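You operate a simulated robot arm through the tools that you are given. There is no shell and no other tool. Be economical: measure what you need, move in short steps, check, and stop when the job is done.

You are at the controls of a simulated two-armed robot. One attempt, no reset.

TASK
Put away what has dried on the dish rack.
Fine: the yellow tub on the shelf of the end cupboard, the white cloth in the top drawer; shut both again.
Where things are to end (x, y in the base frame): ice tub within 60 mm of [580, 80].

The check looks at the end state, three seconds after you hand in, the way a careful person would. Anything else that was tipped, shoved, dropped, spilled or broken makes it a failure. Flat cloth is picked up by pressing the open fingertips on it (5 to 10 N) and closing them slowly along it; thin cloth reads only 2 to 8 mm in the jaws.

THE ROBOT
Two 6-joint arms with two-finger parallel grippers on one trunk, on a base that drives. Base frame: it is fixed to the floor where the robot stands at the start and does not move with it; the origin is under the middle of the robot, x ahead of it, y to its left, z up; the surface under the hand at the start is at about z = 900. Readings come in mm, degrees, newtons and seconds.
The left shoulder is at the start at [60, 187, 1197], the right one opposite. With the tool pointing down near the work surface each hand reaches from about 260 to 620 mm from the robot's upright axis, wherever it stands, measured 20 degrees to its own side. Places, roughly: dish rack [600, 200, 900]; end cupboard door [400, 200, 500]; ice tub [-750, 1500, 250]; inside of the top counter drawer [600, -1000, 700]; shelf of the end cupboard [700, 200, 500]; top counter drawer [600, -1000, 700]. Payload 1.57 kg a hand.
Tool frame (each hand has its own): the origin (TCP) lies between the finger pads and is the grasp point; the fingertips stand 30 mm ahead of it; z points along the fingers, y is the line along which they close. Largest opening 110 mm; finger width 24, thickness 12; the body of the gripper, 48 by 112 mm, starts 78 mm behind the TCP.
Orientation is told as [roll, pitch, yaw] about the base's x, y, z axes, in that order, counted from this pose: with the fingers straight down and closing along the base's y, the tool's x points along the base's -x, its y along +y and its z along -z.

THE INTERFACE
- The arms move only by the tool nudge_tool. It takes "left_series", "right_series" or both (then of equal length, played together; a hand with none holds still); each is a list of rows, each a list of 7 numbers: the opening in per cent of the stroke, from 0 (shut) to 100 (fully open), then the shift along the tool's x, y, z in mm, then the turn, a rotation vector about the tool's x, y, z in degrees. In form: [[claw, tx, ty, tz, wx, wy, wz], ...]. A call has 1 to 8 rows; each row shifts and turns the commanded pose from where the row before left it, along the tool's axes as they then stand. Rows are played at 5 a second. More than 50 mm and 8.6 degrees between two rows, or a gripper value outside its range, and nothing of the call is played. A pose out of reach is approached as far as the arm can. The call stops where the force on the tool passes 50 N (or 10 N more than at its start, if that is more) or the arm is blocked; 0.2 s more then pass. The fingers move at their own pace (about 153 mm/s each) and stop on an object; they squeeze with about 24 N. The grip force told is the motor's: it shows also when the fingers shut on nothing. Time passes only in rows, and 0.2 s behind the last, so rows that do not move let the fingers close. The reply holds the time, the measured pose of the TCP, the force on the tool along the base axes, the opening and the grip force, in the units named above and with some noise, with the torque about the TCP (base axes, N m) and any sound that the robot's microphone picked up.
- Cameras (640 x 400 px; columns grow to the right, rows downward): "scene" is now at [-2.3, -13.2, 1717.9]; the picture's right is [-0.20, -0.98, 0.00], its down [-0.90, 0.19, -0.40] and it looks along [0.39, -0.08, -0.92] (base axes); focal length 230 px, centre (320, 200). "left" rides on the left gripper at [70, -16, -141] in its tool frame; the picture's right is [0.23, 0.97, 0.00], its down [-0.86, 0.20, -0.48] and it looks along [-0.47, 0.11, 0.88] (tool axes); focal length 222 px, centre (320, 200). "right" rides on the right gripper at [70, 16, -141] in its tool frame; the picture's right is [-0.23, 0.97, 0.00], its down [-0.86, -0.20, -0.48] and it looks along [-0.47, -0.11, 0.88] (tool axes); focal length 222 px, centre (320, 200).
- snapshot(camera): a new picture of that camera. It takes no simulated time.
- raise_lower(by): slides the trunk up (or, below 0, down) by that many mm; the arms and the scene camera ride with it, the base frame stays. It gives what a move gives, with no picture.
- steer(legs): drives the robot by 1 to 6 legs, each [ahead, left, turn to the left] in mm, mm and degrees, along the robot's own axes; the way and the turn of a leg run together, so that a leg with both is an arc; at most 1500 mm and 180 degrees a leg. The arms and the cameras ride along, it lands a little off, and it stops where it bumps. It gives what a move gives.
- aim_head(pan, tilt): turns the head with the scene camera to pan (to the left, within 86 degrees either way) and tilt (down, from -29 to 69), counted from straight ahead of the robot. It gives what a move gives.
- pixel_to_xyz(camera, pixels): for up to 12 pixels [column, row] of the newest picture of that camera ("zoom" is the newest enlarged one), the place [x, y, z] in the base frame of the surface seen there, good to about 2 mm. It takes no simulated time.
- zoom(camera, box): a new picture of the part [left, top, right, bottom] of that camera's present view, enlarged. It takes no simulated time.
- hand_in(): hands the job in; it is judged then, once.

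Go step by step. Measure first, check grasps and placings, and put right what went wrong. The budget is 80 turns and 62 pictures, counting those below and the enlarged ones. Unless the task says otherwise, let go and move clear before handing in.

The tools are called after "Emit:" as name(argument=value, ...) on one line, values as JSON. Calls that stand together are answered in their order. nudge_tool: Moves the arms, as the interface text tells. Its arguments: {"type":"object","properties":{"left_series":{"type":"array","items":{"type":"array","items":{"type":"number"}}},"right_series":{"type":"array","items":{"type":"array","items":{"type":"number"}}}},"required":[]} The other tools are called the same way: raise_lower (by) slides the trunk up or down; steer (legs) drives the base; aim_head (pan, tilt) turns the head that bears the scene camera; snapshot (camera) takes a picture; pixel_to_xyz (camera, pixels) gives the place of the surface under pixels of a picture; zoom (camera, box) takes an enlarged picture of a part of a camera's view; hand_in () hands the job in.

At the start:

```text
time_s: 0.0
left_eef_pos: [479.5, 190.2, 1228.5]
left_orientation: [0.0, 0.0, 0.0]
left_force: [0.1, 0.4, -1.0]
left_torque: [0.0, 0.0, 0.02]
left_grip_width: 109.8
left_grip_force: 0.1
right_eef_pos: [476.3, -192.8, 1287.6]
right_orientation: [0.0, 0.0, 0.0]
right_force: [0.0, 1.3, -0.1]
right_torque: [-0.01, -0.02, 0.0]
right_grip_width: 110.0
right_grip_force: 0.1
trunk travel left (down, up): [-825.0, 165.0]
robot x, y, heading: [5.4, 4.1, -0.1]
head pan, tilt: [-11.8, 66.4]
```

scene: 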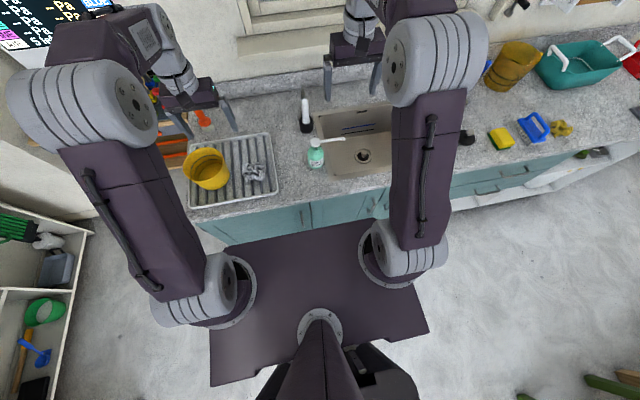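
right: 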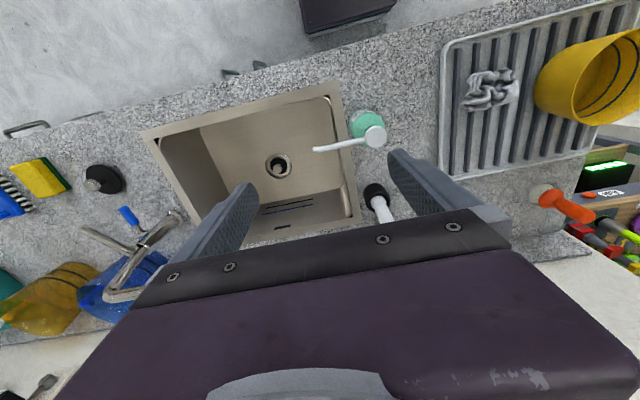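
left: 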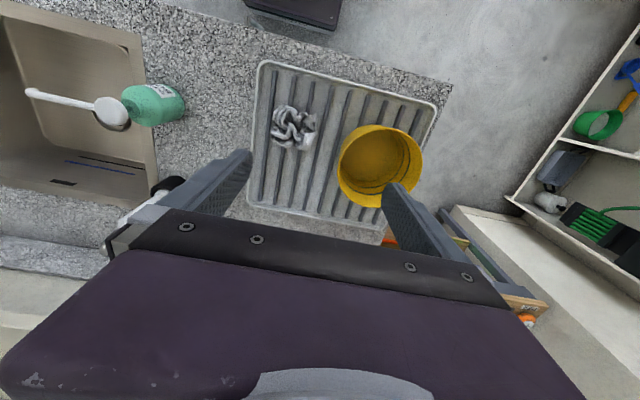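

The pictures show the yellow tub (205,168) and the crumpled cloth (255,175) on the rack. I'll measure these and look at the counter front.

Emit:
pixel_to_xyz(camera="scene", pixels=[[205, 150], [205, 188], [184, 165], [228, 165], [205, 170], [255, 172], [247, 182], [192, 205], [270, 192], [236, 230], [306, 215], [485, 190]])

Emit:
aim_head(pan=60, tilt=40)

Emit:
snapshot(camera="scene")

```text
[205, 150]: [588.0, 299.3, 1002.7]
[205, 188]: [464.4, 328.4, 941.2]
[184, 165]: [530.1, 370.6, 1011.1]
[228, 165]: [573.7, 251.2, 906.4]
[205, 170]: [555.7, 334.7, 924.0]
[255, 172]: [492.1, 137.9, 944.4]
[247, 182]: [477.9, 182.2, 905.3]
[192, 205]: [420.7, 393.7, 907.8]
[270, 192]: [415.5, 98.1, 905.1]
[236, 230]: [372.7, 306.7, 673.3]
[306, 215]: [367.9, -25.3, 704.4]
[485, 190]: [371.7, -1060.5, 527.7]
```

```text
time_s: 1.4
left_eef_pos: [480.6, 192.0, 1229.1]
left_orientation: [0.0, 0.0, 0.1]
left_force: [0.6, 0.0, -0.1]
left_torque: [-0.01, 0.01, 0.04]
left_grip_width: 110.3
left_grip_force: 0.0
right_eef_pos: [477.0, -194.0, 1287.9]
right_orientation: [0.0, 0.1, -0.1]
right_force: [-0.1, -0.7, 0.4]
right_torque: [-0.02, 0.01, -0.04]
right_grip_width: 110.2
right_grip_force: 0.1
trunk travel left (down, up): [-825.0, 165.0]
robot x, y, heading: [0.9, 0.2, 0.1]
head pan, tilt: [60.0, 40.0]
```

```text
58 pictures are left
```

scene: 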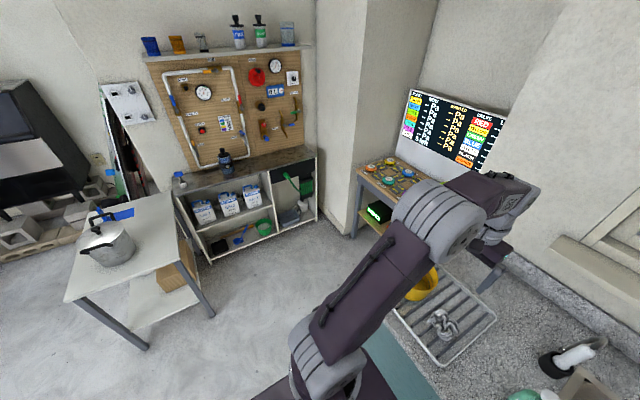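

The yellow tub is on the rack, but an "ice tub" is listed behind to the left. I'll look there, and look at the drawer side too.

Emit:
aim_head(pan=86, tilt=35)

Emit:
snapshot(camera="scene")

Emit:
aim_head(pan=-55, tilt=50)

Emit:
snapshot(camera="scene")

```text
time_s: 2.3
left_eef_pos: [479.9, 192.1, 1228.8]
left_orientation: [0.0, 0.0, 0.0]
left_force: [-0.2, 0.0, 0.0]
left_torque: [0.02, 0.01, -0.02]
left_grip_width: 110.1
left_grip_force: 0.1
right_eef_pos: [476.4, -193.2, 1289.0]
right_orientation: [0.0, 0.0, 0.1]
right_force: [-0.6, -0.3, 0.3]
right_torque: [0.03, 0.0, -0.02]
right_grip_width: 109.9
right_grip_force: 0.0
trunk travel left (down, up): [-825.0, 165.0]
robot x, y, heading: [-4.3, 2.9, -0.1]
head pan, tilt: [85.9, 35.0]
```

```text
57 pictures are left
```

scene: 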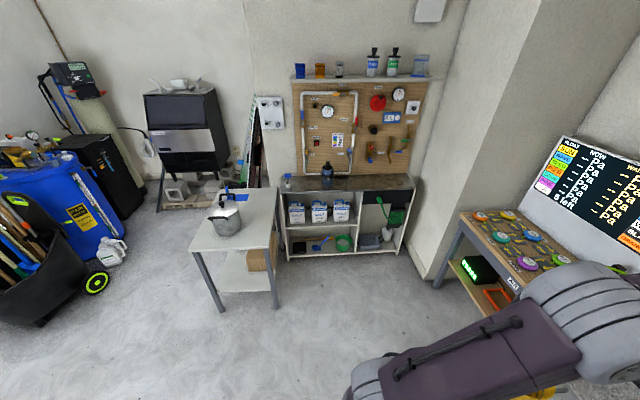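

```text
time_s: 4.6
left_eef_pos: [480.6, 191.1, 1228.7]
left_orientation: [0.0, 0.0, 0.0]
left_force: [-0.2, -0.4, 0.5]
left_torque: [-0.01, 0.03, -0.01]
left_grip_width: 109.9
left_grip_force: 0.1
right_eef_pos: [476.4, -193.0, 1288.7]
right_orientation: [0.0, 0.0, 0.0]
right_force: [0.1, 0.3, 0.4]
right_torque: [-0.03, -0.01, 0.04]
right_grip_width: 110.1
right_grip_force: 0.1
trunk travel left (down, up): [-825.0, 165.0]
robot x, y, heading: [2.1, 2.3, -0.2]
head pan, tilt: [-55.0, 50.0]
```

```text
56 pictures are left
```

scene: 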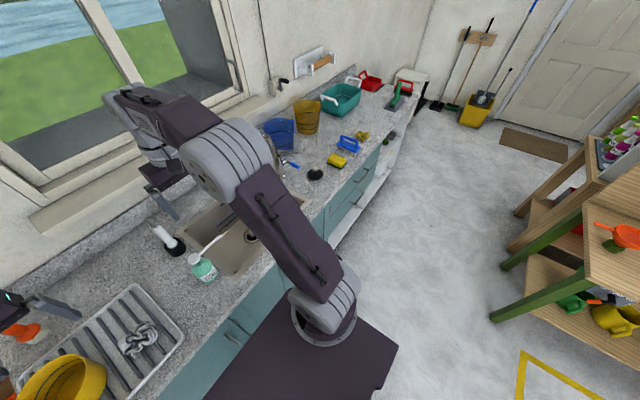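

The drawers are to the right (handles near (330,215),(362,190)); the cupboard handle is at about (238,333). I'll check the listed ice-tub place so I don't mistake which tub is meant, and measure drawer handles now.

Emit:
zoom(camera="scene", box=[200, 120, 440, 270])

Emit:
pixel_to_xyz(camera="scene", pixels=[[238, 333], [330, 215], [345, 212], [362, 190], [240, 325], [310, 240], [385, 165], [350, 225]])

Emit:
aim_head(pan=86, tilt=45)

Emit:
snapshot(camera="scene")

```text
2.67 times, centred on (320, 195) of scene
```

zoom: 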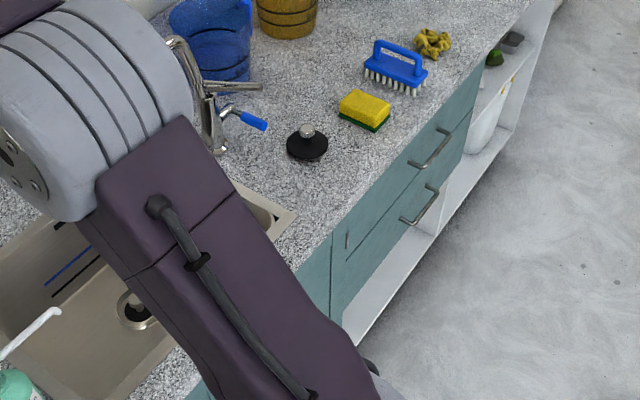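

```text
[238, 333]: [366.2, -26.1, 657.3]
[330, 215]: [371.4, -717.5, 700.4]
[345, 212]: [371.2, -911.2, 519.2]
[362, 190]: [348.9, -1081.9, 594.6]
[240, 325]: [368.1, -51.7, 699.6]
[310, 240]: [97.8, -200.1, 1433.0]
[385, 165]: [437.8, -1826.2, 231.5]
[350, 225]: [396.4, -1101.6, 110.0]
```

```text
time_s: 6.8
left_eef_pos: [480.1, 190.4, 1228.7]
left_orientation: [0.0, 0.0, 0.0]
left_force: [0.6, 0.3, -0.1]
left_torque: [0.01, 0.01, 0.02]
left_grip_width: 109.9
left_grip_force: 0.0
right_eef_pos: [476.1, -193.5, 1288.5]
right_orientation: [0.0, 0.0, -0.1]
right_force: [-0.6, -0.1, 0.3]
right_torque: [-0.03, -0.03, 0.02]
right_grip_width: 110.0
right_grip_force: 0.1
trunk travel left (down, up): [-825.0, 165.0]
robot x, y, heading: [3.0, -1.7, -0.0]
head pan, tilt: [85.9, 45.0]
```

```text
54 pictures are left
```

scene: 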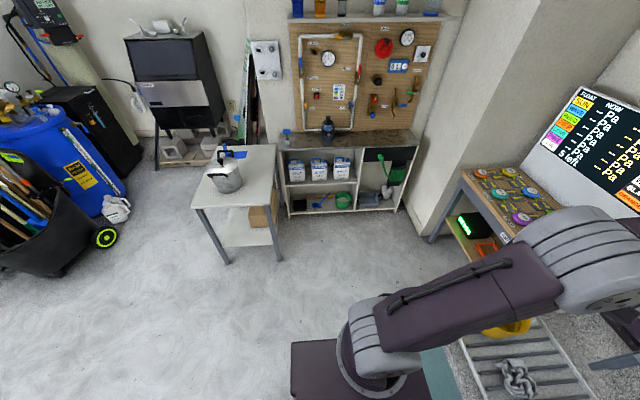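

Emit:
zoom(camera="scene", box=[180, 140, 340, 270])

Emit:
pixel_to_xyz(camera="scene", pixels=[[235, 225], [262, 218], [226, 178], [240, 155], [248, 192]])

```text
3.08 times, centred on (260, 205) of scene
```

zoom: 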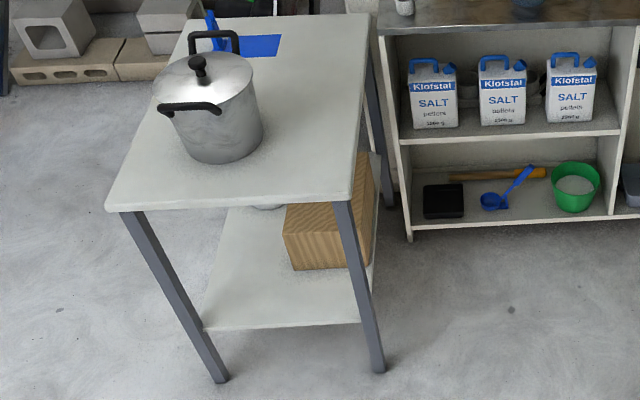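

```text
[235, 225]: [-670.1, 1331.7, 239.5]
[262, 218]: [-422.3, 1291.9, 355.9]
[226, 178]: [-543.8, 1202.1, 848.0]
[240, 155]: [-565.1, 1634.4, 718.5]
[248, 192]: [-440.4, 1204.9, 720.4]
```

Emit:
pixel_to_xyz(camera="zoom", pixels=[[265, 207], [258, 209], [245, 230], [275, 209], [240, 260], [300, 300], [320, 215], [350, 215]])

Emit:
zoom(camera="scene", box=[220, 190, 280, 228])

```text
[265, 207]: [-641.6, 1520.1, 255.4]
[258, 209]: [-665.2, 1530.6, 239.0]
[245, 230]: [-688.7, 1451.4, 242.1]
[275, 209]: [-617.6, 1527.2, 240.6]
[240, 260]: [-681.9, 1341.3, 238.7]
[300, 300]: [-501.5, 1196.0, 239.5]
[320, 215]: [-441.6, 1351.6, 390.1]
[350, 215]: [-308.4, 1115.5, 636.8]
```

```text
10.53 times, centred on (250, 209) of scene
```

zoom: 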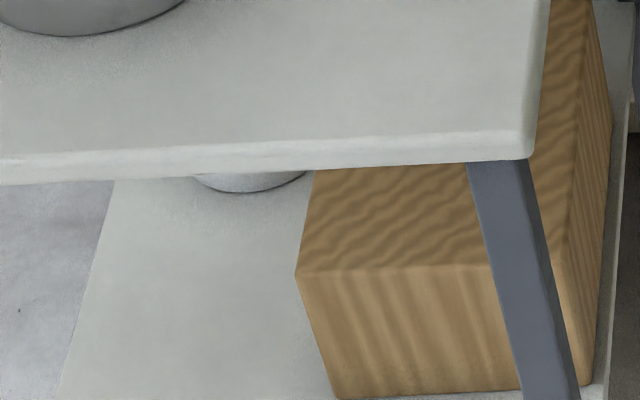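

A whitish round object peeks from under the table at about [-640,1530,255]. I'll back away from the counter (needed anyway), lower, and look at it and the cupboard front.

Emit:
steer(legs=[[-550, 0, 0]])

Emit:
raise_lower(by=-500)

Emit:
aim_head(pan=80, tilt=35)

Emit:
zoom(camera="scene", box=[180, 100, 420, 250])

Emit:
aim_head(pan=0, tilt=25)

Emit:
snapshot(camera="scene")

```text
time_s: 10.0
left_eef_pos: [-70.6, 190.6, 1227.8]
left_orientation: [-0.1, 0.1, -0.3]
left_force: [-0.6, -0.2, 0.0]
left_torque: [-0.02, 0.0, 0.0]
left_grip_width: 110.1
left_grip_force: 0.0
right_eef_pos: [-75.2, -193.6, 1288.3]
right_orientation: [0.0, 0.1, -0.3]
right_force: [-0.2, -0.2, 1.1]
right_torque: [-0.02, -0.03, -0.01]
right_grip_width: 110.0
right_grip_force: 0.1
trunk travel left (down, up): [-825.0, 165.0]
robot x, y, heading: [-554.2, 3.3, -0.4]
head pan, tilt: [85.9, 45.0]
```

```text
refused: -500 is not a number from -400 to 400
```

```text
time_s: 10.7
left_eef_pos: [-71.8, 189.3, 1229.6]
left_orientation: [0.0, 0.0, -0.3]
left_force: [-0.7, 0.1, 0.2]
left_torque: [0.01, 0.0, -0.01]
left_grip_width: 110.1
left_grip_force: 0.1
right_eef_pos: [-75.3, -194.4, 1287.9]
right_orientation: [-0.1, 0.0, -0.3]
right_force: [-0.4, 0.0, 0.9]
right_torque: [0.0, 0.01, 0.0]
right_grip_width: 110.1
right_grip_force: 0.0
trunk travel left (down, up): [-825.0, 165.0]
robot x, y, heading: [-552.6, -0.3, -0.2]
head pan, tilt: [80.0, 35.0]
```

```text
2.67 times, centred on (300, 175) of scene
```

zoom: 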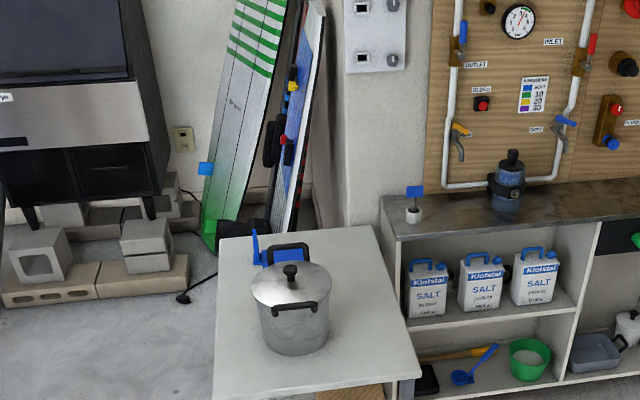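

```text
time_s: 12.2
left_eef_pos: [-70.8, 189.5, 1229.2]
left_orientation: [0.0, 0.0, -0.3]
left_force: [0.5, 1.2, -0.5]
left_torque: [0.04, 0.01, 0.0]
left_grip_width: 110.1
left_grip_force: 0.1
right_eef_pos: [-76.1, -193.9, 1288.8]
right_orientation: [0.0, 0.0, -0.3]
right_force: [-0.4, 0.8, -0.1]
right_torque: [0.01, -0.02, -0.01]
right_grip_width: 110.0
right_grip_force: 0.0
trunk travel left (down, up): [-825.0, 165.0]
robot x, y, heading: [-550.7, -0.3, -0.3]
head pan, tilt: [0.0, 25.0]
```

```text
50 pictures are left
```

scene: 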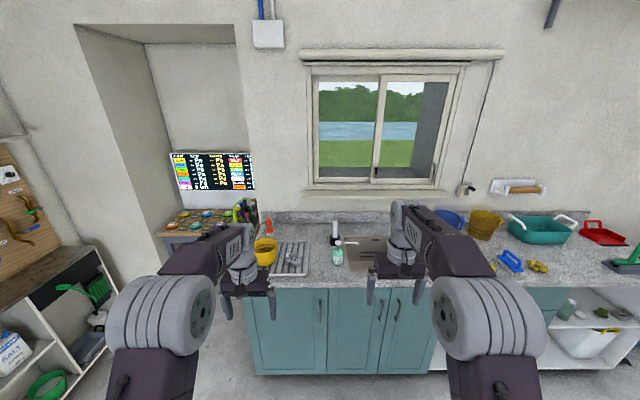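

Emit:
raise_lower(by=-400)

Emit:
snapshot(camera="scene")

Emit:
pixel_to_xyz(camera="scene", pixels=[[320, 200], [320, 215], [320, 230], [319, 245], [255, 250], [300, 250], [330, 290], [400, 210]])

Emit:
aim_head(pan=86, tilt=35)

Emit:
zoom(camera="scene", box=[210, 140, 410, 265])

```text
time_s: 16.1
left_eef_pos: [-70.6, 189.3, 828.3]
left_orientation: [0.0, 0.0, -0.3]
left_force: [0.1, 0.0, 0.1]
left_torque: [0.02, 0.02, -0.03]
left_grip_width: 109.9
left_grip_force: 0.0
right_eef_pos: [-76.4, -194.6, 889.7]
right_orientation: [0.0, 0.0, -0.3]
right_force: [0.5, 0.0, 0.0]
right_torque: [-0.02, -0.01, 0.01]
right_grip_width: 110.0
right_grip_force: 0.1
trunk travel left (down, up): [-425.0, 565.0]
robot x, y, heading: [-552.5, 2.2, -0.3]
head pan, tilt: [0.0, 25.0]
```

```text
49 pictures are left
```

scene: 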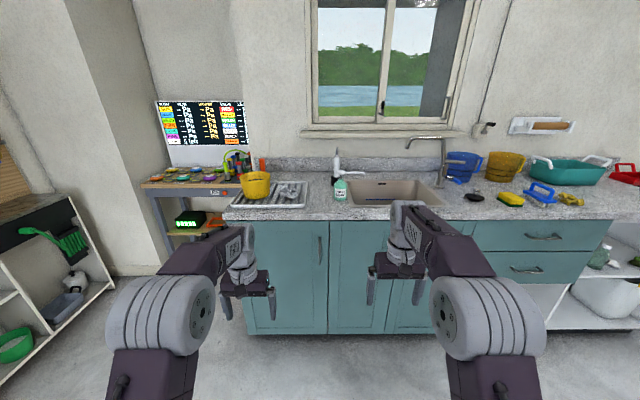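

```text
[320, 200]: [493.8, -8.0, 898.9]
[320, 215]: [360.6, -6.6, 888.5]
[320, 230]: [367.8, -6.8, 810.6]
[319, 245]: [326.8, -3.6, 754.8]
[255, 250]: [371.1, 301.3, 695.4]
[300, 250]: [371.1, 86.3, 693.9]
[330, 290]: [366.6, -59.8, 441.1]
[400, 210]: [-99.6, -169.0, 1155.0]
```

```text
time_s: 17.7
left_eef_pos: [-71.3, 189.9, 829.2]
left_orientation: [0.0, 0.1, -0.3]
left_force: [0.5, 0.7, -0.4]
left_torque: [0.01, 0.0, -0.02]
left_grip_width: 109.7
left_grip_force: 0.0
right_eef_pos: [-77.4, -194.0, 890.0]
right_orientation: [0.0, 0.0, -0.3]
right_force: [0.2, -0.6, -0.2]
right_torque: [-0.05, 0.01, 0.03]
right_grip_width: 109.8
right_grip_force: 0.0
trunk travel left (down, up): [-425.0, 565.0]
robot x, y, heading: [-554.9, 3.2, -0.2]
head pan, tilt: [85.9, 35.0]
```

```text
3.20 times, centred on (310, 202) of scene
```

zoom: 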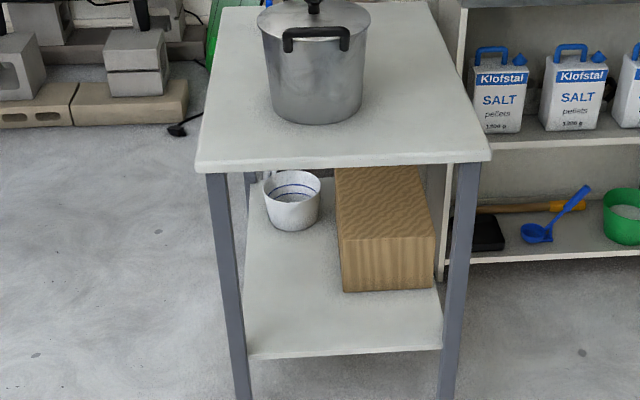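

The white tub on the cart is not among the dried things; the yellow tub is the one to go to [580,80] on the shelf. Next I zoom on the cupboard door/handle and tub.

Emit:
aim_head(pan=5, tilt=30)

Emit:
zoom(camera="scene", box=[230, 130, 390, 230])

Emit:
pixel_to_xyz(camera="zoom", pixels=[[100, 80], [60, 100], [150, 100], [100, 140], [200, 110], [240, 130], [320, 110], [420, 300], [423, 330], [400, 300], [440, 300], [427, 260]])

```text
time_s: 19.2
left_eef_pos: [-71.0, 189.2, 828.4]
left_orientation: [-0.1, 0.0, -0.3]
left_force: [0.3, -0.5, -0.5]
left_torque: [0.0, 0.0, -0.02]
left_grip_width: 109.9
left_grip_force: 0.1
right_eef_pos: [-78.5, -194.8, 889.1]
right_orientation: [0.0, 0.1, -0.4]
right_force: [0.0, -0.2, -0.4]
right_torque: [0.03, -0.02, -0.01]
right_grip_width: 110.2
right_grip_force: 0.1
trunk travel left (down, up): [-425.0, 565.0]
robot x, y, heading: [-555.1, 0.1, -0.2]
head pan, tilt: [5.0, 30.0]
```

```text
4.00 times, centred on (310, 180) of scene
```

zoom: 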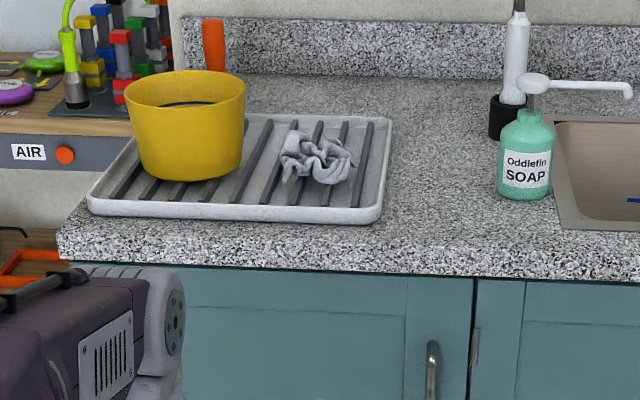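

```text
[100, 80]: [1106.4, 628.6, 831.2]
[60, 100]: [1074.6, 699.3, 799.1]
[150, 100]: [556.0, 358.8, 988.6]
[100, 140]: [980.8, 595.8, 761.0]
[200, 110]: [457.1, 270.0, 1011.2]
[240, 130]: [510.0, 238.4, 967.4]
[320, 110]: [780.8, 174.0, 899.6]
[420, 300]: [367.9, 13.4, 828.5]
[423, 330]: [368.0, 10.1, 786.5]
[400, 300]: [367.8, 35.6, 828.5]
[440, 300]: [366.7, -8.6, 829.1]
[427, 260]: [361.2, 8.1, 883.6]
```

Emit:
zoom(camera="scene", box=[270, 190, 430, 290])

Emit:
pixel_to_xyz(camera="zoom", pixels=[[272, 110], [272, 125], [272, 150], [272, 170], [272, 190], [314, 110], [314, 150], [300, 150], [250, 150], [330, 150], [308, 260], [340, 300]])

```text
4.00 times, centred on (350, 240) of scene
```

zoom: 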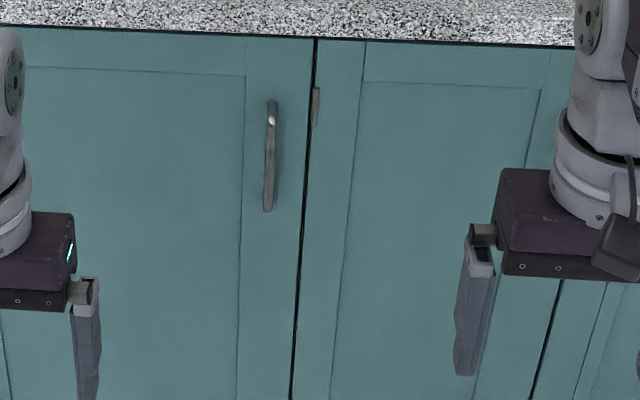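

```text
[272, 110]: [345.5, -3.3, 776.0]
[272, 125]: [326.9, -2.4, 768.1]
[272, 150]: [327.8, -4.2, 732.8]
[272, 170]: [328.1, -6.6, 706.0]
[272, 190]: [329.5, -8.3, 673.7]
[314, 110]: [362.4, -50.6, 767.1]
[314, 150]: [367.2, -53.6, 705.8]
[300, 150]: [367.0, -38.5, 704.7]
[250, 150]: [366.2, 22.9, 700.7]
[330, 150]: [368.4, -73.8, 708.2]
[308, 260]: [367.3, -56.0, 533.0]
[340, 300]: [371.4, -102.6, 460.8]
```

The handle is a vertical bar at x=328, y=-5, z 660–775; the hinge is left at y≈345. I drive to a spot right of the door swing and turn the left hand to point forward, in two batches.

Emit:
steer(legs=[[150, -100, 0]])

Emit:
nudge_tool(left_series=[[100, -15, 0, 0, 0, -8.5, 0], [100, -15, 0, 0, 0, -8.5, 0], [100, -15, 0, 0, 0, -8.5, 0], [100, -15, 0, 5, 0, -8.5, 0], [100, -10, 0, 10, 0, -8.5, 0], [100, -10, 0, 10, 0, -8.5, 0]])

Emit:
nudge_tool(left_series=[[100, 0, 0, 10, 0, -8.5, 0], [100, 0, 0, 10, 0, -8.5, 0], [100, 0, 0, 10, 0, -8.5, 0], [100, 0, 0, 0, 0, -8.5, 0], [100, 0, 0, 0, 0, -5, 0]])

Emit:
snapshot(camera="scene")

```text
time_s: 20.7
left_eef_pos: [81.0, 87.9, 828.7]
left_orientation: [0.0, 0.0, -0.2]
left_force: [-0.5, -0.2, 0.2]
left_torque: [0.01, 0.05, -0.01]
left_grip_width: 109.9
left_grip_force: 0.1
right_eef_pos: [75.6, -296.5, 887.7]
right_orientation: [0.0, 0.1, -0.1]
right_force: [0.6, 0.3, -1.2]
right_torque: [0.02, -0.03, -0.02]
right_grip_width: 110.0
right_grip_force: 0.1
trunk travel left (down, up): [-425.0, 565.0]
robot x, y, heading: [-401.3, -98.5, -0.2]
head pan, tilt: [5.0, 30.0]
```

```text
time_s: 22.1
left_eef_pos: [167.3, 87.9, 833.6]
left_orientation: [-0.1, -51.0, -0.2]
left_force: [1.2, 0.5, 0.3]
left_torque: [0.03, 0.01, 0.01]
left_grip_width: 109.9
left_grip_force: 0.1
right_eef_pos: [75.8, -295.8, 887.6]
right_orientation: [0.0, -0.1, -0.2]
right_force: [0.1, 0.1, 0.5]
right_torque: [0.0, -0.01, 0.01]
right_grip_width: 109.7
right_grip_force: 0.0
trunk travel left (down, up): [-425.0, 565.0]
robot x, y, heading: [-399.8, -99.7, -0.2]
head pan, tilt: [5.0, 30.0]
```

```text
time_s: 23.3
left_eef_pos: [275.1, 87.0, 907.0]
left_orientation: [-0.9, -89.1, 0.7]
left_force: [0.4, -0.3, -0.2]
left_torque: [0.01, 0.0, -0.01]
left_grip_width: 109.9
left_grip_force: 0.0
left hand out of reach, approached as far as the arm can: row 3, 4, 5
right_eef_pos: [74.4, -295.5, 889.2]
right_orientation: [0.0, 0.0, -0.2]
right_force: [0.0, -0.8, -0.8]
right_torque: [-0.05, -0.02, 0.02]
right_grip_width: 109.9
right_grip_force: 0.2
trunk travel left (down, up): [-425.0, 565.0]
robot x, y, heading: [-400.7, -98.2, -0.1]
head pan, tilt: [5.0, 30.0]
```

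```text
45 pictures are left
```

scene: 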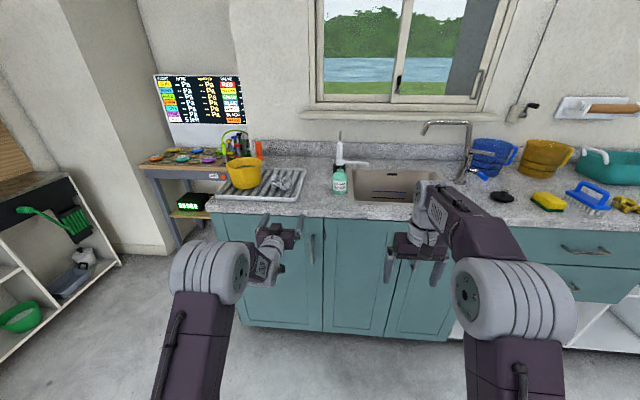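

The left hand now points forward at [275,87,907], about level with the door. I move it down and right toward the handle.

Emit:
nudge_tool(left_series=[[100, 30, -30, 0, 0, 0, 0], [100, 40, -30, 0, 0, 0, 0], [100, 40, -30, 0, 0, 0, 0]])

```text
time_s: 24.1
left_eef_pos: [327.0, -7.6, 834.4]
left_orientation: [4.9, -89.7, -5.1]
left_force: [0.5, 0.1, 0.4]
left_torque: [0.03, -0.03, -0.01]
left_grip_width: 109.8
left_grip_force: 0.1
left hand out of reach, approached as far as the arm can: row 1, 2, 3
right_eef_pos: [74.8, -296.2, 888.0]
right_orientation: [0.1, 0.2, -0.1]
right_force: [-0.3, 0.1, 0.0]
right_torque: [0.02, 0.05, 0.02]
right_grip_width: 110.0
right_grip_force: 0.0
trunk travel left (down, up): [-425.0, 565.0]
robot x, y, heading: [-399.5, -102.1, -0.2]
head pan, tilt: [5.0, 30.0]
```

Emit:
nudge_tool(left_series=[[100, 0, 0, 30, 0, 0, 0], [100, 0, 0, 30, 0, 0, 0]])

```text
time_s: 24.5
left_eef_pos: [342.6, -7.6, 834.5]
left_orientation: [156.8, -89.8, -156.9]
left_force: [-32.1, -1.5, 7.1]
left_torque: [0.35, 0.18, 1.81]
left_grip_width: 109.6
left_grip_force: 0.0
right_eef_pos: [71.8, -295.2, 889.7]
right_orientation: [-0.1, -0.2, -0.1]
right_force: [1.4, 1.3, -1.3]
right_torque: [-0.05, 0.09, -0.02]
right_grip_width: 109.9
right_grip_force: 0.1
trunk travel left (down, up): [-425.0, 565.0]
robot x, y, heading: [-400.8, -101.9, -0.1]
head pan, tilt: [5.0, 30.0]
stopped in row 1 (left hand): the force on the tool passed its limit at 257 N (the readings are from after the stop); the commanded pose is now the measured one
```

The fingertips bumped the door (x limit ~367) because the arm can't fold so near; I back the base by 110 mm and then lower the hand.

Emit:
steer(legs=[[-110, 0, 0]])

Emit:
nudge_tool(left_series=[[100, 40, 0, 10, 0, 0, 0], [100, 40, 0, 10, 0, 0, 0], [100, 38, 0, 10, 0, 0, 0]])

Emit:
snapshot(camera="scene")

```text
time_s: 25.7
left_eef_pos: [234.1, -7.0, 832.6]
left_orientation: [36.4, -89.8, -36.6]
left_force: [0.4, 0.2, 0.2]
left_torque: [-0.01, 0.04, 0.04]
left_grip_width: 110.1
left_grip_force: 0.0
right_eef_pos: [-36.6, -294.5, 887.8]
right_orientation: [0.0, 0.0, -0.1]
right_force: [-0.5, 0.1, 0.5]
right_torque: [0.0, -0.02, 0.01]
right_grip_width: 109.8
right_grip_force: 0.1
trunk travel left (down, up): [-425.0, 565.0]
robot x, y, heading: [-509.9, -100.5, -0.2]
head pan, tilt: [5.0, 30.0]
```

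```text
time_s: 26.5
left_eef_pos: [264.9, -7.1, 714.8]
left_orientation: [0.8, -90.0, -0.9]
left_force: [-0.1, 0.9, -1.0]
left_torque: [-0.04, 0.02, 0.01]
left_grip_width: 110.3
left_grip_force: 0.1
right_eef_pos: [-34.2, -294.7, 887.1]
right_orientation: [0.0, 0.2, -0.1]
right_force: [0.1, 0.0, 0.3]
right_torque: [0.03, 0.01, -0.01]
right_grip_width: 110.1
right_grip_force: 0.0
trunk travel left (down, up): [-425.0, 565.0]
robot x, y, heading: [-513.2, -101.6, -0.1]
head pan, tilt: [5.0, 30.0]
```

```text
44 pictures are left
```

scene: 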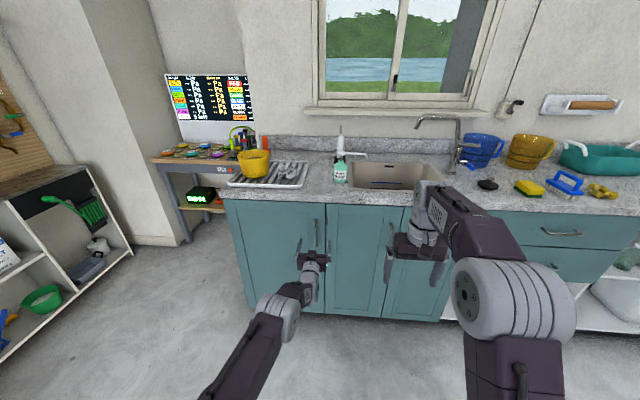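

The hand is at [265,-7,715] in front of the handle at (316,235). I advance to the bar and close.

Emit:
nudge_tool(left_series=[[100, 0, 0, 30, 0, 0, 0], [100, 0, 0, 28, 0, 0, 0], [0, 0, 0, 0, 0, 0, 0], [0, 0, 0, 0, 0, 0, 0], [0, 0, 0, 0, 0, 0, 0]])

```text
time_s: 27.7
left_eef_pos: [295.0, -11.7, 724.0]
left_orientation: [21.1, -89.9, -21.2]
left_force: [-0.1, 0.3, 0.3]
left_torque: [0.0, 0.05, 0.0]
left_grip_width: 0.0
left_grip_force: 21.5
left hand out of reach, approached as far as the arm can: row 1, 2
right_eef_pos: [-35.5, -293.5, 888.2]
right_orientation: [0.0, 0.1, -0.1]
right_force: [-0.6, 0.4, -0.2]
right_torque: [0.01, -0.02, 0.02]
right_grip_width: 110.1
right_grip_force: 0.0
trunk travel left (down, up): [-425.0, 565.0]
robot x, y, heading: [-512.0, -99.1, -0.2]
head pan, tilt: [5.0, 30.0]
```

Emit:
nudge_tool(left_series=[[100, 8, 5, -20, 0, 0, 0], [100, 0, 0, 0, 0, 0, 0], [100, 0, 0, 0, 0, 0, 0]])

Emit:
steer(legs=[[53, 0, 0]])

```text
time_s: 28.5
left_eef_pos: [287.2, -8.0, 712.4]
left_orientation: [40.0, -89.9, -40.1]
left_force: [0.0, -0.3, 0.4]
left_torque: [0.02, -0.02, -0.02]
left_grip_width: 110.0
left_grip_force: 0.0
left hand out of reach, approached as far as the arm can: row 1
right_eef_pos: [-35.9, -296.2, 887.7]
right_orientation: [0.0, 0.1, -0.1]
right_force: [-0.8, 0.4, -0.2]
right_torque: [-0.01, 0.03, -0.01]
right_grip_width: 110.1
right_grip_force: 0.1
trunk travel left (down, up): [-425.0, 565.0]
robot x, y, heading: [-516.3, -106.0, -0.1]
head pan, tilt: [5.0, 30.0]
```

```text
time_s: 29.5
left_eef_pos: [340.2, -8.0, 713.0]
left_orientation: [124.9, -89.9, -125.1]
left_force: [-2.0, -0.1, 2.5]
left_torque: [0.1, -0.02, 0.2]
left_grip_width: 109.9
left_grip_force: 0.0
right_eef_pos: [18.2, -294.0, 887.8]
right_orientation: [0.0, 0.0, -0.1]
right_force: [0.3, 0.7, -1.0]
right_torque: [0.03, -0.04, -0.01]
right_grip_width: 109.9
right_grip_force: 0.0
trunk travel left (down, up): [-425.0, 565.0]
robot x, y, heading: [-457.5, -105.2, -0.1]
head pan, tilt: [5.0, 30.0]
```

Fingertips now just touch the door; back off 10 mm and close on the bar.

Emit:
nudge_tool(left_series=[[100, 0, 0, -9, 0, 0, 0], [0, 0, 0, 0, 0, 0, 0], [0, 0, 0, 0, 0, 0, 0], [0, 0, 0, 0, 0, 0, 0]])

```text
time_s: 30.5
left_eef_pos: [340.7, -0.5, 708.8]
left_orientation: [-123.6, -89.6, 124.2]
left_force: [-2.7, 34.2, 0.3]
left_torque: [0.36, -0.1, -0.16]
left_grip_width: 11.9
left_grip_force: 28.9
left hand out of reach, approached as far as the arm can: row 1
right_eef_pos: [18.8, -290.0, 889.0]
right_orientation: [-0.4, 0.2, 0.0]
right_force: [0.5, 0.6, -0.2]
right_torque: [-0.01, 0.02, 0.01]
right_grip_width: 109.9
right_grip_force: 0.0
trunk travel left (down, up): [-425.0, 565.0]
robot x, y, heading: [-460.9, -103.6, -0.2]
head pan, tilt: [5.0, 30.0]
```

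The bar is held (11.9 mm). I pull the door by backing the base along the start of the arc.

Emit:
steer(legs=[[-60, 5, 0], [-59, 16, 0]])

```text
time_s: 31.8
left_eef_pos: [270.0, 12.5, 710.0]
left_orientation: [-153.2, -89.9, 154.2]
left_force: [-0.8, 3.1, -9.6]
left_torque: [0.18, 0.47, 0.07]
left_grip_width: 11.7
left_grip_force: 29.6
right_eef_pos: [-52.4, -284.3, 888.8]
right_orientation: [-0.2, 0.2, 0.0]
right_force: [0.7, -0.3, 0.1]
right_torque: [0.01, -0.01, -0.01]
right_grip_width: 110.0
right_grip_force: 0.1
trunk travel left (down, up): [-425.0, 565.0]
robot x, y, heading: [-527.0, -90.6, 0.2]
head pan, tilt: [5.0, 30.0]
stopped in leg 2: the force on the tool passed its limit at 54 N (the readings are from after the stop); the commanded pose is now the measured one
```

Emit:
steer(legs=[[-40, 10, -4], [-40, 8, -4]])

Emit:
snapshot(camera="scene")

```text
time_s: 32.6
left_eef_pos: [261.1, 14.1, 711.6]
left_orientation: [-148.8, -89.4, 150.0]
left_force: [0.6, 4.4, -11.1]
left_torque: [0.46, 0.56, 0.13]
left_grip_width: 12.0
left_grip_force: 29.3
right_eef_pos: [-68.3, -290.7, 887.7]
right_orientation: [-0.1, 0.2, -1.0]
right_force: [0.2, 0.3, -0.1]
right_torque: [0.0, -0.02, 0.0]
right_grip_width: 110.0
right_grip_force: 0.0
trunk travel left (down, up): [-425.0, 565.0]
robot x, y, heading: [-540.5, -87.7, -1.1]
head pan, tilt: [5.0, 30.0]
stopped in leg 1: the force on the tool passed its limit at 67 N (the readings are from after the stop); the commanded pose is now the measured one
```

```text
43 pictures are left
```

scene: 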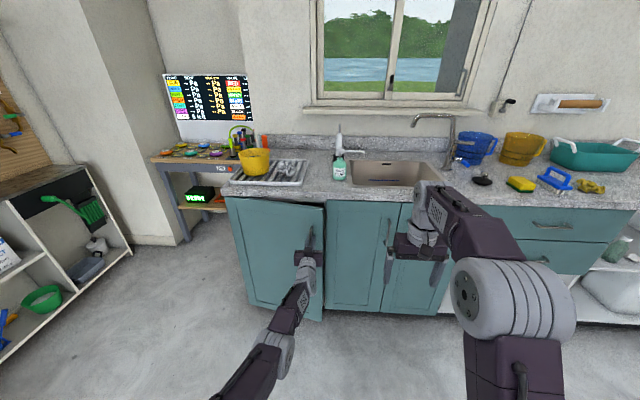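

The door is ajar about 80 mm (edge near (322,260)). I release the bar, back off, then put closed fingers behind the door edge from the right.

Emit:
nudge_tool(left_series=[[50, 0, 0, 0, 0, 0, 0], [50, 0, 0, 0, 0, 0, 0]])

Emit:
steer(legs=[[-90, 0, 0]])

Emit:
nudge_tool(left_series=[[0, 0, -35, 0, 0, 0, 0], [0, 0, -35, 0, 0, 0, 0], [0, 0, -35, 0, 0, 0, 0]])

Emit:
aim_head(pan=10, tilt=35)

Emit:
zoom(camera="scene", box=[200, 120, 400, 245])

```text
time_s: 33.2
left_eef_pos: [260.8, 12.9, 715.3]
left_orientation: [-162.2, -88.8, 163.6]
left_force: [0.3, 0.0, -0.7]
left_torque: [0.0, -0.01, -0.03]
left_grip_width: 55.1
left_grip_force: 0.1
right_eef_pos: [-69.4, -291.4, 886.2]
right_orientation: [-0.1, 0.1, -1.1]
right_force: [0.2, -0.9, 1.0]
right_torque: [-0.02, 0.0, -0.01]
right_grip_width: 110.1
right_grip_force: 0.0
trunk travel left (down, up): [-425.0, 565.0]
robot x, y, heading: [-541.9, -89.7, -1.2]
head pan, tilt: [5.0, 30.0]
```

```text
time_s: 34.3
left_eef_pos: [170.6, 14.5, 715.9]
left_orientation: [-162.8, -88.7, 163.9]
left_force: [-0.2, -0.2, 0.7]
left_torque: [0.01, 0.04, -0.02]
left_grip_width: 54.9
left_grip_force: 0.1
right_eef_pos: [-160.2, -289.2, 888.3]
right_orientation: [-0.1, 0.1, -1.0]
right_force: [-0.5, -0.3, 0.0]
right_torque: [0.0, -0.06, -0.02]
right_grip_width: 110.0
right_grip_force: 0.2
trunk travel left (down, up): [-425.0, 565.0]
robot x, y, heading: [-628.5, -86.3, -1.1]
head pan, tilt: [5.0, 30.0]
```

```text
time_s: 35.1
left_eef_pos: [153.4, -77.9, 726.7]
left_orientation: [-161.9, -88.9, 163.1]
left_force: [-0.3, 0.2, 0.7]
left_torque: [0.03, -0.01, -0.02]
left_grip_width: 0.0
left_grip_force: 21.0
left hand out of reach, approached as far as the arm can: row 1, 2, 3
right_eef_pos: [-158.5, -289.1, 887.1]
right_orientation: [-0.1, 0.2, -1.1]
right_force: [0.0, -0.7, 0.5]
right_torque: [0.0, 0.02, 0.02]
right_grip_width: 110.0
right_grip_force: 0.1
trunk travel left (down, up): [-425.0, 565.0]
robot x, y, heading: [-632.1, -83.9, -0.9]
head pan, tilt: [5.0, 30.0]
```

```text
time_s: 35.8
left_eef_pos: [153.6, -78.4, 726.0]
left_orientation: [-161.5, -88.8, 162.8]
left_force: [1.0, -0.9, 0.1]
left_torque: [-0.03, -0.01, 0.0]
left_grip_width: 0.0
left_grip_force: 21.0
right_eef_pos: [-158.3, -289.8, 886.7]
right_orientation: [0.0, 0.3, -1.1]
right_force: [0.2, -0.9, 0.5]
right_torque: [0.01, 0.0, 0.01]
right_grip_width: 110.0
right_grip_force: 0.0
trunk travel left (down, up): [-425.0, 565.0]
robot x, y, heading: [-632.6, -88.8, -1.0]
head pan, tilt: [10.0, 35.0]
```

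```text
3.20 times, centred on (300, 182) of scene
```

zoom: 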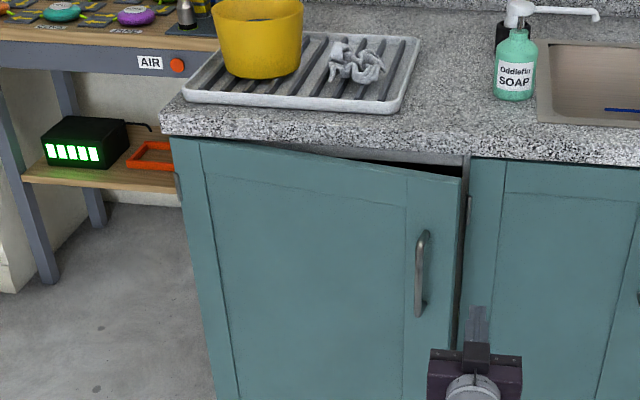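

Emit:
pixel_to_xyz(camera="zoom", pixels=[[452, 220], [456, 190], [464, 220], [452, 280], [300, 250], [215, 250], [188, 200], [476, 320]])

```text
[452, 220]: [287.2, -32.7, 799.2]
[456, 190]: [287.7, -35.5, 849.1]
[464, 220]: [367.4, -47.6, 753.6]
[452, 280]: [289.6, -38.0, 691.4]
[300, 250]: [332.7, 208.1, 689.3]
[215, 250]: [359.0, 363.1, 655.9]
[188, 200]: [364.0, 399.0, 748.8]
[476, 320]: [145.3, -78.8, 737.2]
```

Door edge is at [288,-38], hinge at y≈400; there is a 60 mm gap. I drive the closed fingers into the gap beside the edge, then sweep left.

Emit:
steer(legs=[[163, 0, 0]])

Emit:
zoom(camera="scene", box=[200, 160, 400, 285])

```text
time_s: 37.2
left_eef_pos: [319.2, -82.9, 725.3]
left_orientation: [-160.5, -88.9, 161.7]
left_force: [0.3, 0.4, 0.2]
left_torque: [-0.01, 0.0, -0.01]
left_grip_width: 0.0
left_grip_force: 20.7
right_eef_pos: [5.2, -294.4, 886.8]
right_orientation: [-0.1, 0.2, -1.2]
right_force: [0.5, 0.0, -0.4]
right_torque: [-0.01, 0.0, -0.02]
right_grip_width: 110.2
right_grip_force: 0.2
trunk travel left (down, up): [-425.0, 565.0]
robot x, y, heading: [-465.9, -87.8, -1.0]
head pan, tilt: [10.0, 35.0]
```

```text
3.20 times, centred on (300, 222) of scene
```

zoom: 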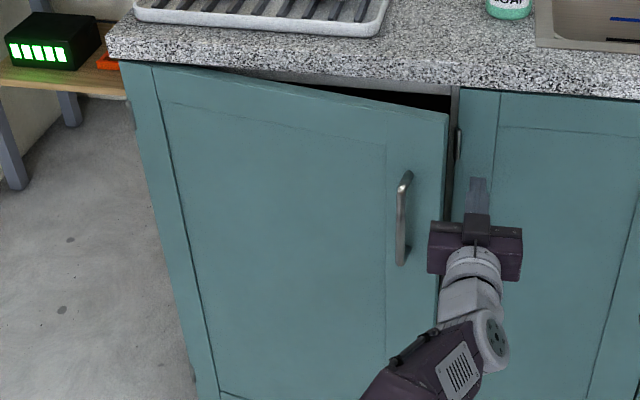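

I yaw the hand 45° left so the fingers hook behind the door edge.

Emit:
nudge_tool(left_series=[[0, 0, 0, 0, -8, 0, 0], [0, 0, 0, 0, -8, 0, 0], [0, 0, 0, 0, -8, 0, 0], [0, 0, 0, 0, -8, 0, 0], [0, 0, 0, 0, -8, 0, 0], [0, 0, 0, 0, -8, 0, 0]])

Emit:
zoom(camera="scene", box=[200, 160, 400, 285])

```text
time_s: 38.6
left_eef_pos: [266.4, -84.0, 743.5]
left_orientation: [-137.2, -89.0, 158.0]
left_force: [-0.2, 0.9, -0.1]
left_torque: [0.0, -0.01, 0.02]
left_grip_width: 0.1
left_grip_force: 21.4
left hand out of reach, approached as far as the arm can: row 1, 2, 3, 4, 5, 6
right_eef_pos: [5.1, -294.0, 887.0]
right_orientation: [-0.1, 0.2, -1.2]
right_force: [0.3, 0.3, 0.7]
right_torque: [-0.01, -0.02, 0.02]
right_grip_width: 110.0
right_grip_force: 0.0
trunk travel left (down, up): [-425.0, 565.0]
robot x, y, heading: [-467.0, -86.5, -1.5]
head pan, tilt: [10.0, 35.0]
```

```text
3.20 times, centred on (300, 222) of scene
```

zoom: 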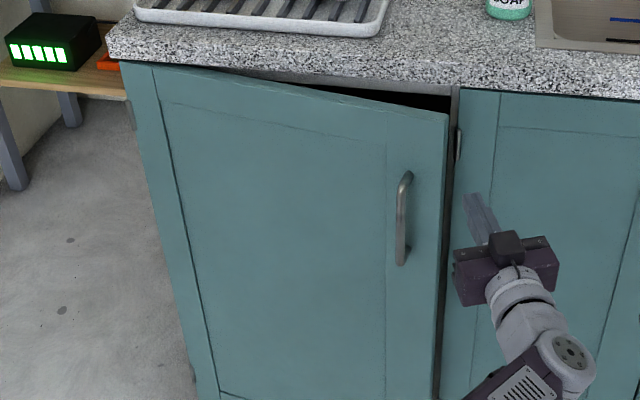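

Emit:
nudge_tool(left_series=[[0, 0, 0, -45, 0, 0, 0], [0, 0, 0, -40, -8, 0, 0], [0, 0, 0, 0, -8, 0, 0], [0, 0, 0, 0, -8, 0, 0], [0, 0, 0, 0, -8, 0, 0]])

```text
time_s: 39.8
left_eef_pos: [266.4, -84.1, 742.4]
left_orientation: [-137.4, -89.0, 158.2]
left_force: [0.7, 0.0, 0.2]
left_torque: [0.0, 0.03, -0.01]
left_grip_width: 0.1
left_grip_force: 20.7
left hand out of reach, approached as far as the arm can: row 1, 2, 3, 4, 5
right_eef_pos: [6.0, -295.0, 886.7]
right_orientation: [-0.1, 0.2, -1.1]
right_force: [-0.2, 0.3, -0.8]
right_torque: [-0.03, -0.02, 0.03]
right_grip_width: 110.0
right_grip_force: 0.0
trunk travel left (down, up): [-425.0, 565.0]
robot x, y, heading: [-470.8, -90.0, -1.2]
head pan, tilt: [10.0, 35.0]
```

Emit:
nudge_tool(left_series=[[0, 0, 0, 0, 8, 0, 0], [0, 0, 0, 0, 8, 0, 0], [0, 0, 0, 0, 8, 0, 0], [0, 0, 0, 0, 8, 0, 0]])

```text
time_s: 40.8
left_eef_pos: [318.0, -106.8, 723.6]
left_orientation: [-167.7, -89.1, 156.5]
left_force: [-0.3, -0.1, -0.5]
left_torque: [0.0, -0.02, -0.01]
left_grip_width: 0.0
left_grip_force: 21.6
left hand out of reach, approached as far as the arm can: row 1, 2, 3, 4
right_eef_pos: [5.4, -292.7, 886.6]
right_orientation: [-0.1, 0.1, -1.2]
right_force: [1.2, -0.3, 0.1]
right_torque: [-0.03, -0.02, -0.01]
right_grip_width: 110.0
right_grip_force: 0.1
trunk travel left (down, up): [-425.0, 565.0]
robot x, y, heading: [-467.4, -89.0, -1.2]
head pan, tilt: [10.0, 35.0]
```

The left arm is limited when pointing across the body, so the right hand should do the hooking. I back off, move the left hand away to the left, and turn the right hand forward.

Emit:
steer(legs=[[-180, 0, 0]])

Emit:
nudge_tool(left_series=[[100, 0, 40, 0, 8, 0, 0], [100, -20, 40, 0, 0, 0, 0], [100, -20, 40, 0, 0, 0, 0], [100, -20, 40, 0, 0, 0, 0], [100, 0, 40, 0, 0, 0, 0], [100, 0, 30, 0, 0, 0, 0]], right_series=[[100, -22, 0, 0, 0, -8.5, 0], [100, -21.8, 0, 3.3, 0, -8.5, 0], [100, -21, 0, 6.4, 0, -8.5, 0], [100, -19.9, 0, 9.5, 0, -8.5, 0], [100, -18.2, 0, 12.3, 0, -8.5, 0], [100, -16.2, 0, 14.9, 0, -8.5, 0]])

Emit:
nudge_tool(right_series=[[0, -13.8, 0, 17.1, 0, -8.5, 0], [0, -11.2, 0, 19, 0, -8.5, 0], [0, -8.2, 0, 20.4, 0, -8.5, 0], [0, -5.1, 0, 21.4, 0, -8.5, 0], [0, 0, 0, 22, 0, -5, 0], [0, 40, 0, 0, 0, 0, 0], [0, 40, 0, 0, 0, 0, 0], [0, 40, 0, 0, 0, 0, 0]])

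```text
time_s: 42.4
left_eef_pos: [132.4, -102.6, 724.7]
left_orientation: [-171.0, -88.9, 159.9]
left_force: [-1.6, -0.1, 0.4]
left_torque: [0.04, 0.03, 0.05]
left_grip_width: 0.0
left_grip_force: 21.5
right_eef_pos: [-180.5, -289.5, 886.7]
right_orientation: [-0.1, 0.1, -1.1]
right_force: [-0.4, 0.6, -0.1]
right_torque: [-0.02, -0.02, 0.03]
right_grip_width: 110.3
right_grip_force: 0.1
trunk travel left (down, up): [-425.0, 565.0]
robot x, y, heading: [-652.8, -86.0, -1.0]
head pan, tilt: [10.0, 35.0]
```

```text
time_s: 43.8
left_eef_pos: [165.5, 100.3, 790.5]
left_orientation: [-177.1, -89.1, 158.0]
left_force: [-0.3, -0.5, -1.2]
left_torque: [0.01, 0.0, 0.02]
left_grip_width: 109.7
left_grip_force: 0.0
left hand out of reach, approached as far as the arm can: row 3, 4, 5, 6
right_eef_pos: [-45.8, -292.7, 885.1]
right_orientation: [-0.1, -50.9, -1.2]
right_force: [0.5, 0.1, -0.6]
right_torque: [-0.02, -0.01, -0.02]
right_grip_width: 109.9
right_grip_force: 0.0
trunk travel left (down, up): [-425.0, 565.0]
robot x, y, heading: [-650.6, -83.8, -1.2]
head pan, tilt: [10.0, 35.0]
```

```text
time_s: 45.5
left_eef_pos: [164.3, 100.1, 790.4]
left_orientation: [-177.2, -89.0, 158.3]
left_force: [-0.6, 0.1, 0.2]
left_torque: [0.0, 0.0, -0.01]
left_grip_width: 110.1
left_grip_force: 0.1
right_eef_pos: [96.4, -295.0, 777.2]
right_orientation: [-7.4, -89.7, 6.1]
right_force: [-0.2, 0.8, 0.1]
right_torque: [-0.01, -0.05, -0.01]
right_grip_width: 0.0
right_grip_force: 21.4
right hand out of reach, approached as far as the arm can: row 6, 7, 8
trunk travel left (down, up): [-425.0, 565.0]
robot x, y, heading: [-656.9, -82.7, -1.2]
head pan, tilt: [10.0, 35.0]
```

The left hand must be pulled back out of the door's swing; I fold it to tool-down in two calls while lowering the right a bit.

Emit:
nudge_tool(left_series=[[100, 0, 0, -33, 0, 8.5, 0], [100, 0, 0, -33, 0, 8.5, 0], [100, 5, 0, -33, 0, 8.5, 0], [100, 10, 0, -30, 0, 8.5, 0], [100, 15, 0, -27, 0, 8.5, 0], [100, 19, 0, -24, 0, 8.5, 0], [100, 22, 0, -20, 0, 8.5, 0], [100, 25, 0, -16, 0, 8.5, 0]], right_series=[[0, 30, 0, 20, 0, 0, 0], [0, 20, 0, 20, 0, 0, 0], [0, 0, 0, 0, 0, 0, 0], [0, 0, 0, 0, 0, 0, 0], [0, 0, 0, 0, 0, 0, 0], [0, 0, 0, 0, 0, 0, 0], [0, 0, 0, 0, 0, 0, 0], [0, 0, 0, 0, 0, 0, 0]])

Emit:
nudge_tool(left_series=[[100, 30, 0, -10, 0, 8.5, 0], [100, 30, 0, -10, 0, 8.5, 0], [100, 20, 30, 0, 0, 4, 0], [100, 0, 30, 0, 0, 0, 0]])

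Emit:
snapshot(camera="scene")

```text
time_s: 47.4
left_eef_pos: [-71.5, 181.6, 809.4]
left_orientation: [0.0, -22.8, -19.1]
left_force: [-0.9, -0.2, -0.4]
left_torque: [0.01, -0.01, 0.01]
left_grip_width: 109.9
left_grip_force: 0.0
right_eef_pos: [135.8, -296.0, 726.4]
right_orientation: [-19.0, -89.7, 17.9]
right_force: [0.2, 0.8, 0.4]
right_torque: [0.0, -0.01, -0.02]
right_grip_width: 0.2
right_grip_force: 21.2
trunk travel left (down, up): [-425.0, 565.0]
robot x, y, heading: [-654.5, -88.5, -1.5]
head pan, tilt: [10.0, 35.0]
```

```text
time_s: 48.4
left_eef_pos: [-160.7, 269.7, 756.8]
left_orientation: [-5.7, -12.7, -19.3]
left_force: [0.8, 0.3, -0.2]
left_torque: [0.02, 0.01, 0.0]
left_grip_width: 110.0
left_grip_force: 0.0
left hand out of reach, approached as far as the arm can: row 1, 2, 3, 4
right_eef_pos: [135.3, -295.5, 727.0]
right_orientation: [-23.5, -89.8, 22.4]
right_force: [0.1, -0.1, -1.4]
right_torque: [0.02, -0.01, 0.03]
right_grip_width: 0.3
right_grip_force: 21.2
trunk travel left (down, up): [-425.0, 565.0]
robot x, y, heading: [-650.4, -85.0, -1.2]
head pan, tilt: [10.0, 35.0]
```

```text
39 pictures are left
```

scene: 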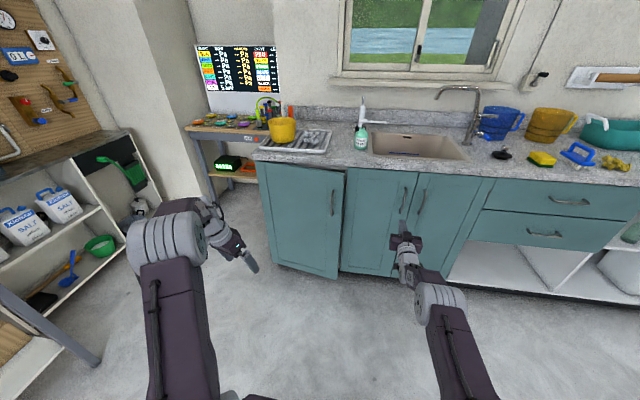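

The right hand is ready at [135,-295,727]. I yaw it 48° left while shifting toward the door edge line.

Emit:
nudge_tool(right_series=[[0, 0, 24, -6, -8, 0, 0], [0, 0, 24.6, -2.6, -8, 0, 0], [0, 0, 24.7, 0.8, -8, 0, 0], [0, 0, 24.4, 4.3, -8, 0, 0], [0, 0, 23.5, 7.6, -8, 0, 0], [0, 0, 21.7, 10.8, -8, 0, 0]])

```text
time_s: 49.8
left_eef_pos: [-161.5, 269.1, 757.4]
left_orientation: [-5.6, -12.7, -19.2]
left_force: [0.0, -0.6, -0.1]
left_torque: [-0.03, -0.02, 0.05]
left_grip_width: 110.0
left_grip_force: 0.0
right_eef_pos: [82.3, -151.0, 735.2]
right_orientation: [12.8, -89.6, 33.9]
right_force: [-0.8, 0.3, -0.3]
right_torque: [-0.03, 0.0, -0.03]
right_grip_width: 0.0
right_grip_force: 20.9
right hand out of reach, approached as far as the arm can: row 5, 6
trunk travel left (down, up): [-425.0, 565.0]
robot x, y, heading: [-653.3, -86.2, -1.2]
head pan, tilt: [10.0, 35.0]
```

Emit:
steer(legs=[[235, 5, 0], [0, 110, 0]])

Emit:
zoom(camera="scene", box=[200, 160, 400, 285])

```text
time_s: 52.3
left_eef_pos: [76.4, 377.7, 757.6]
left_orientation: [-5.7, -12.7, -19.6]
left_force: [0.6, 0.6, 0.2]
left_torque: [-0.01, 0.02, 0.01]
left_grip_width: 109.9
left_grip_force: 0.1
right_eef_pos: [317.8, -44.4, 734.9]
right_orientation: [24.4, -89.7, 21.8]
right_force: [-1.3, -10.9, 1.5]
right_torque: [0.0, 0.0, 0.16]
right_grip_width: 0.0
right_grip_force: 20.6
trunk travel left (down, up): [-425.0, 565.0]
robot x, y, heading: [-420.5, 27.9, -1.2]
head pan, tilt: [10.0, 35.0]
```

```text
3.20 times, centred on (300, 222) of scene
```

zoom: 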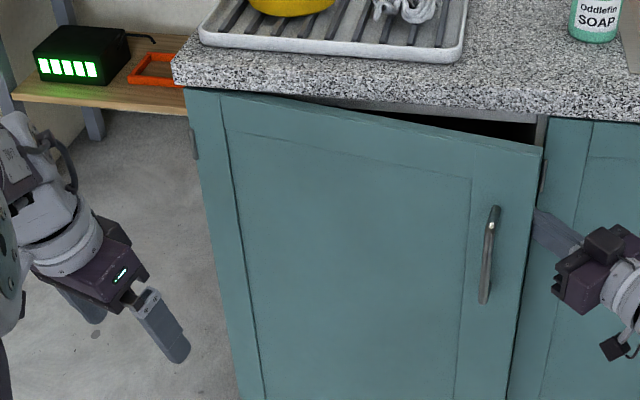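

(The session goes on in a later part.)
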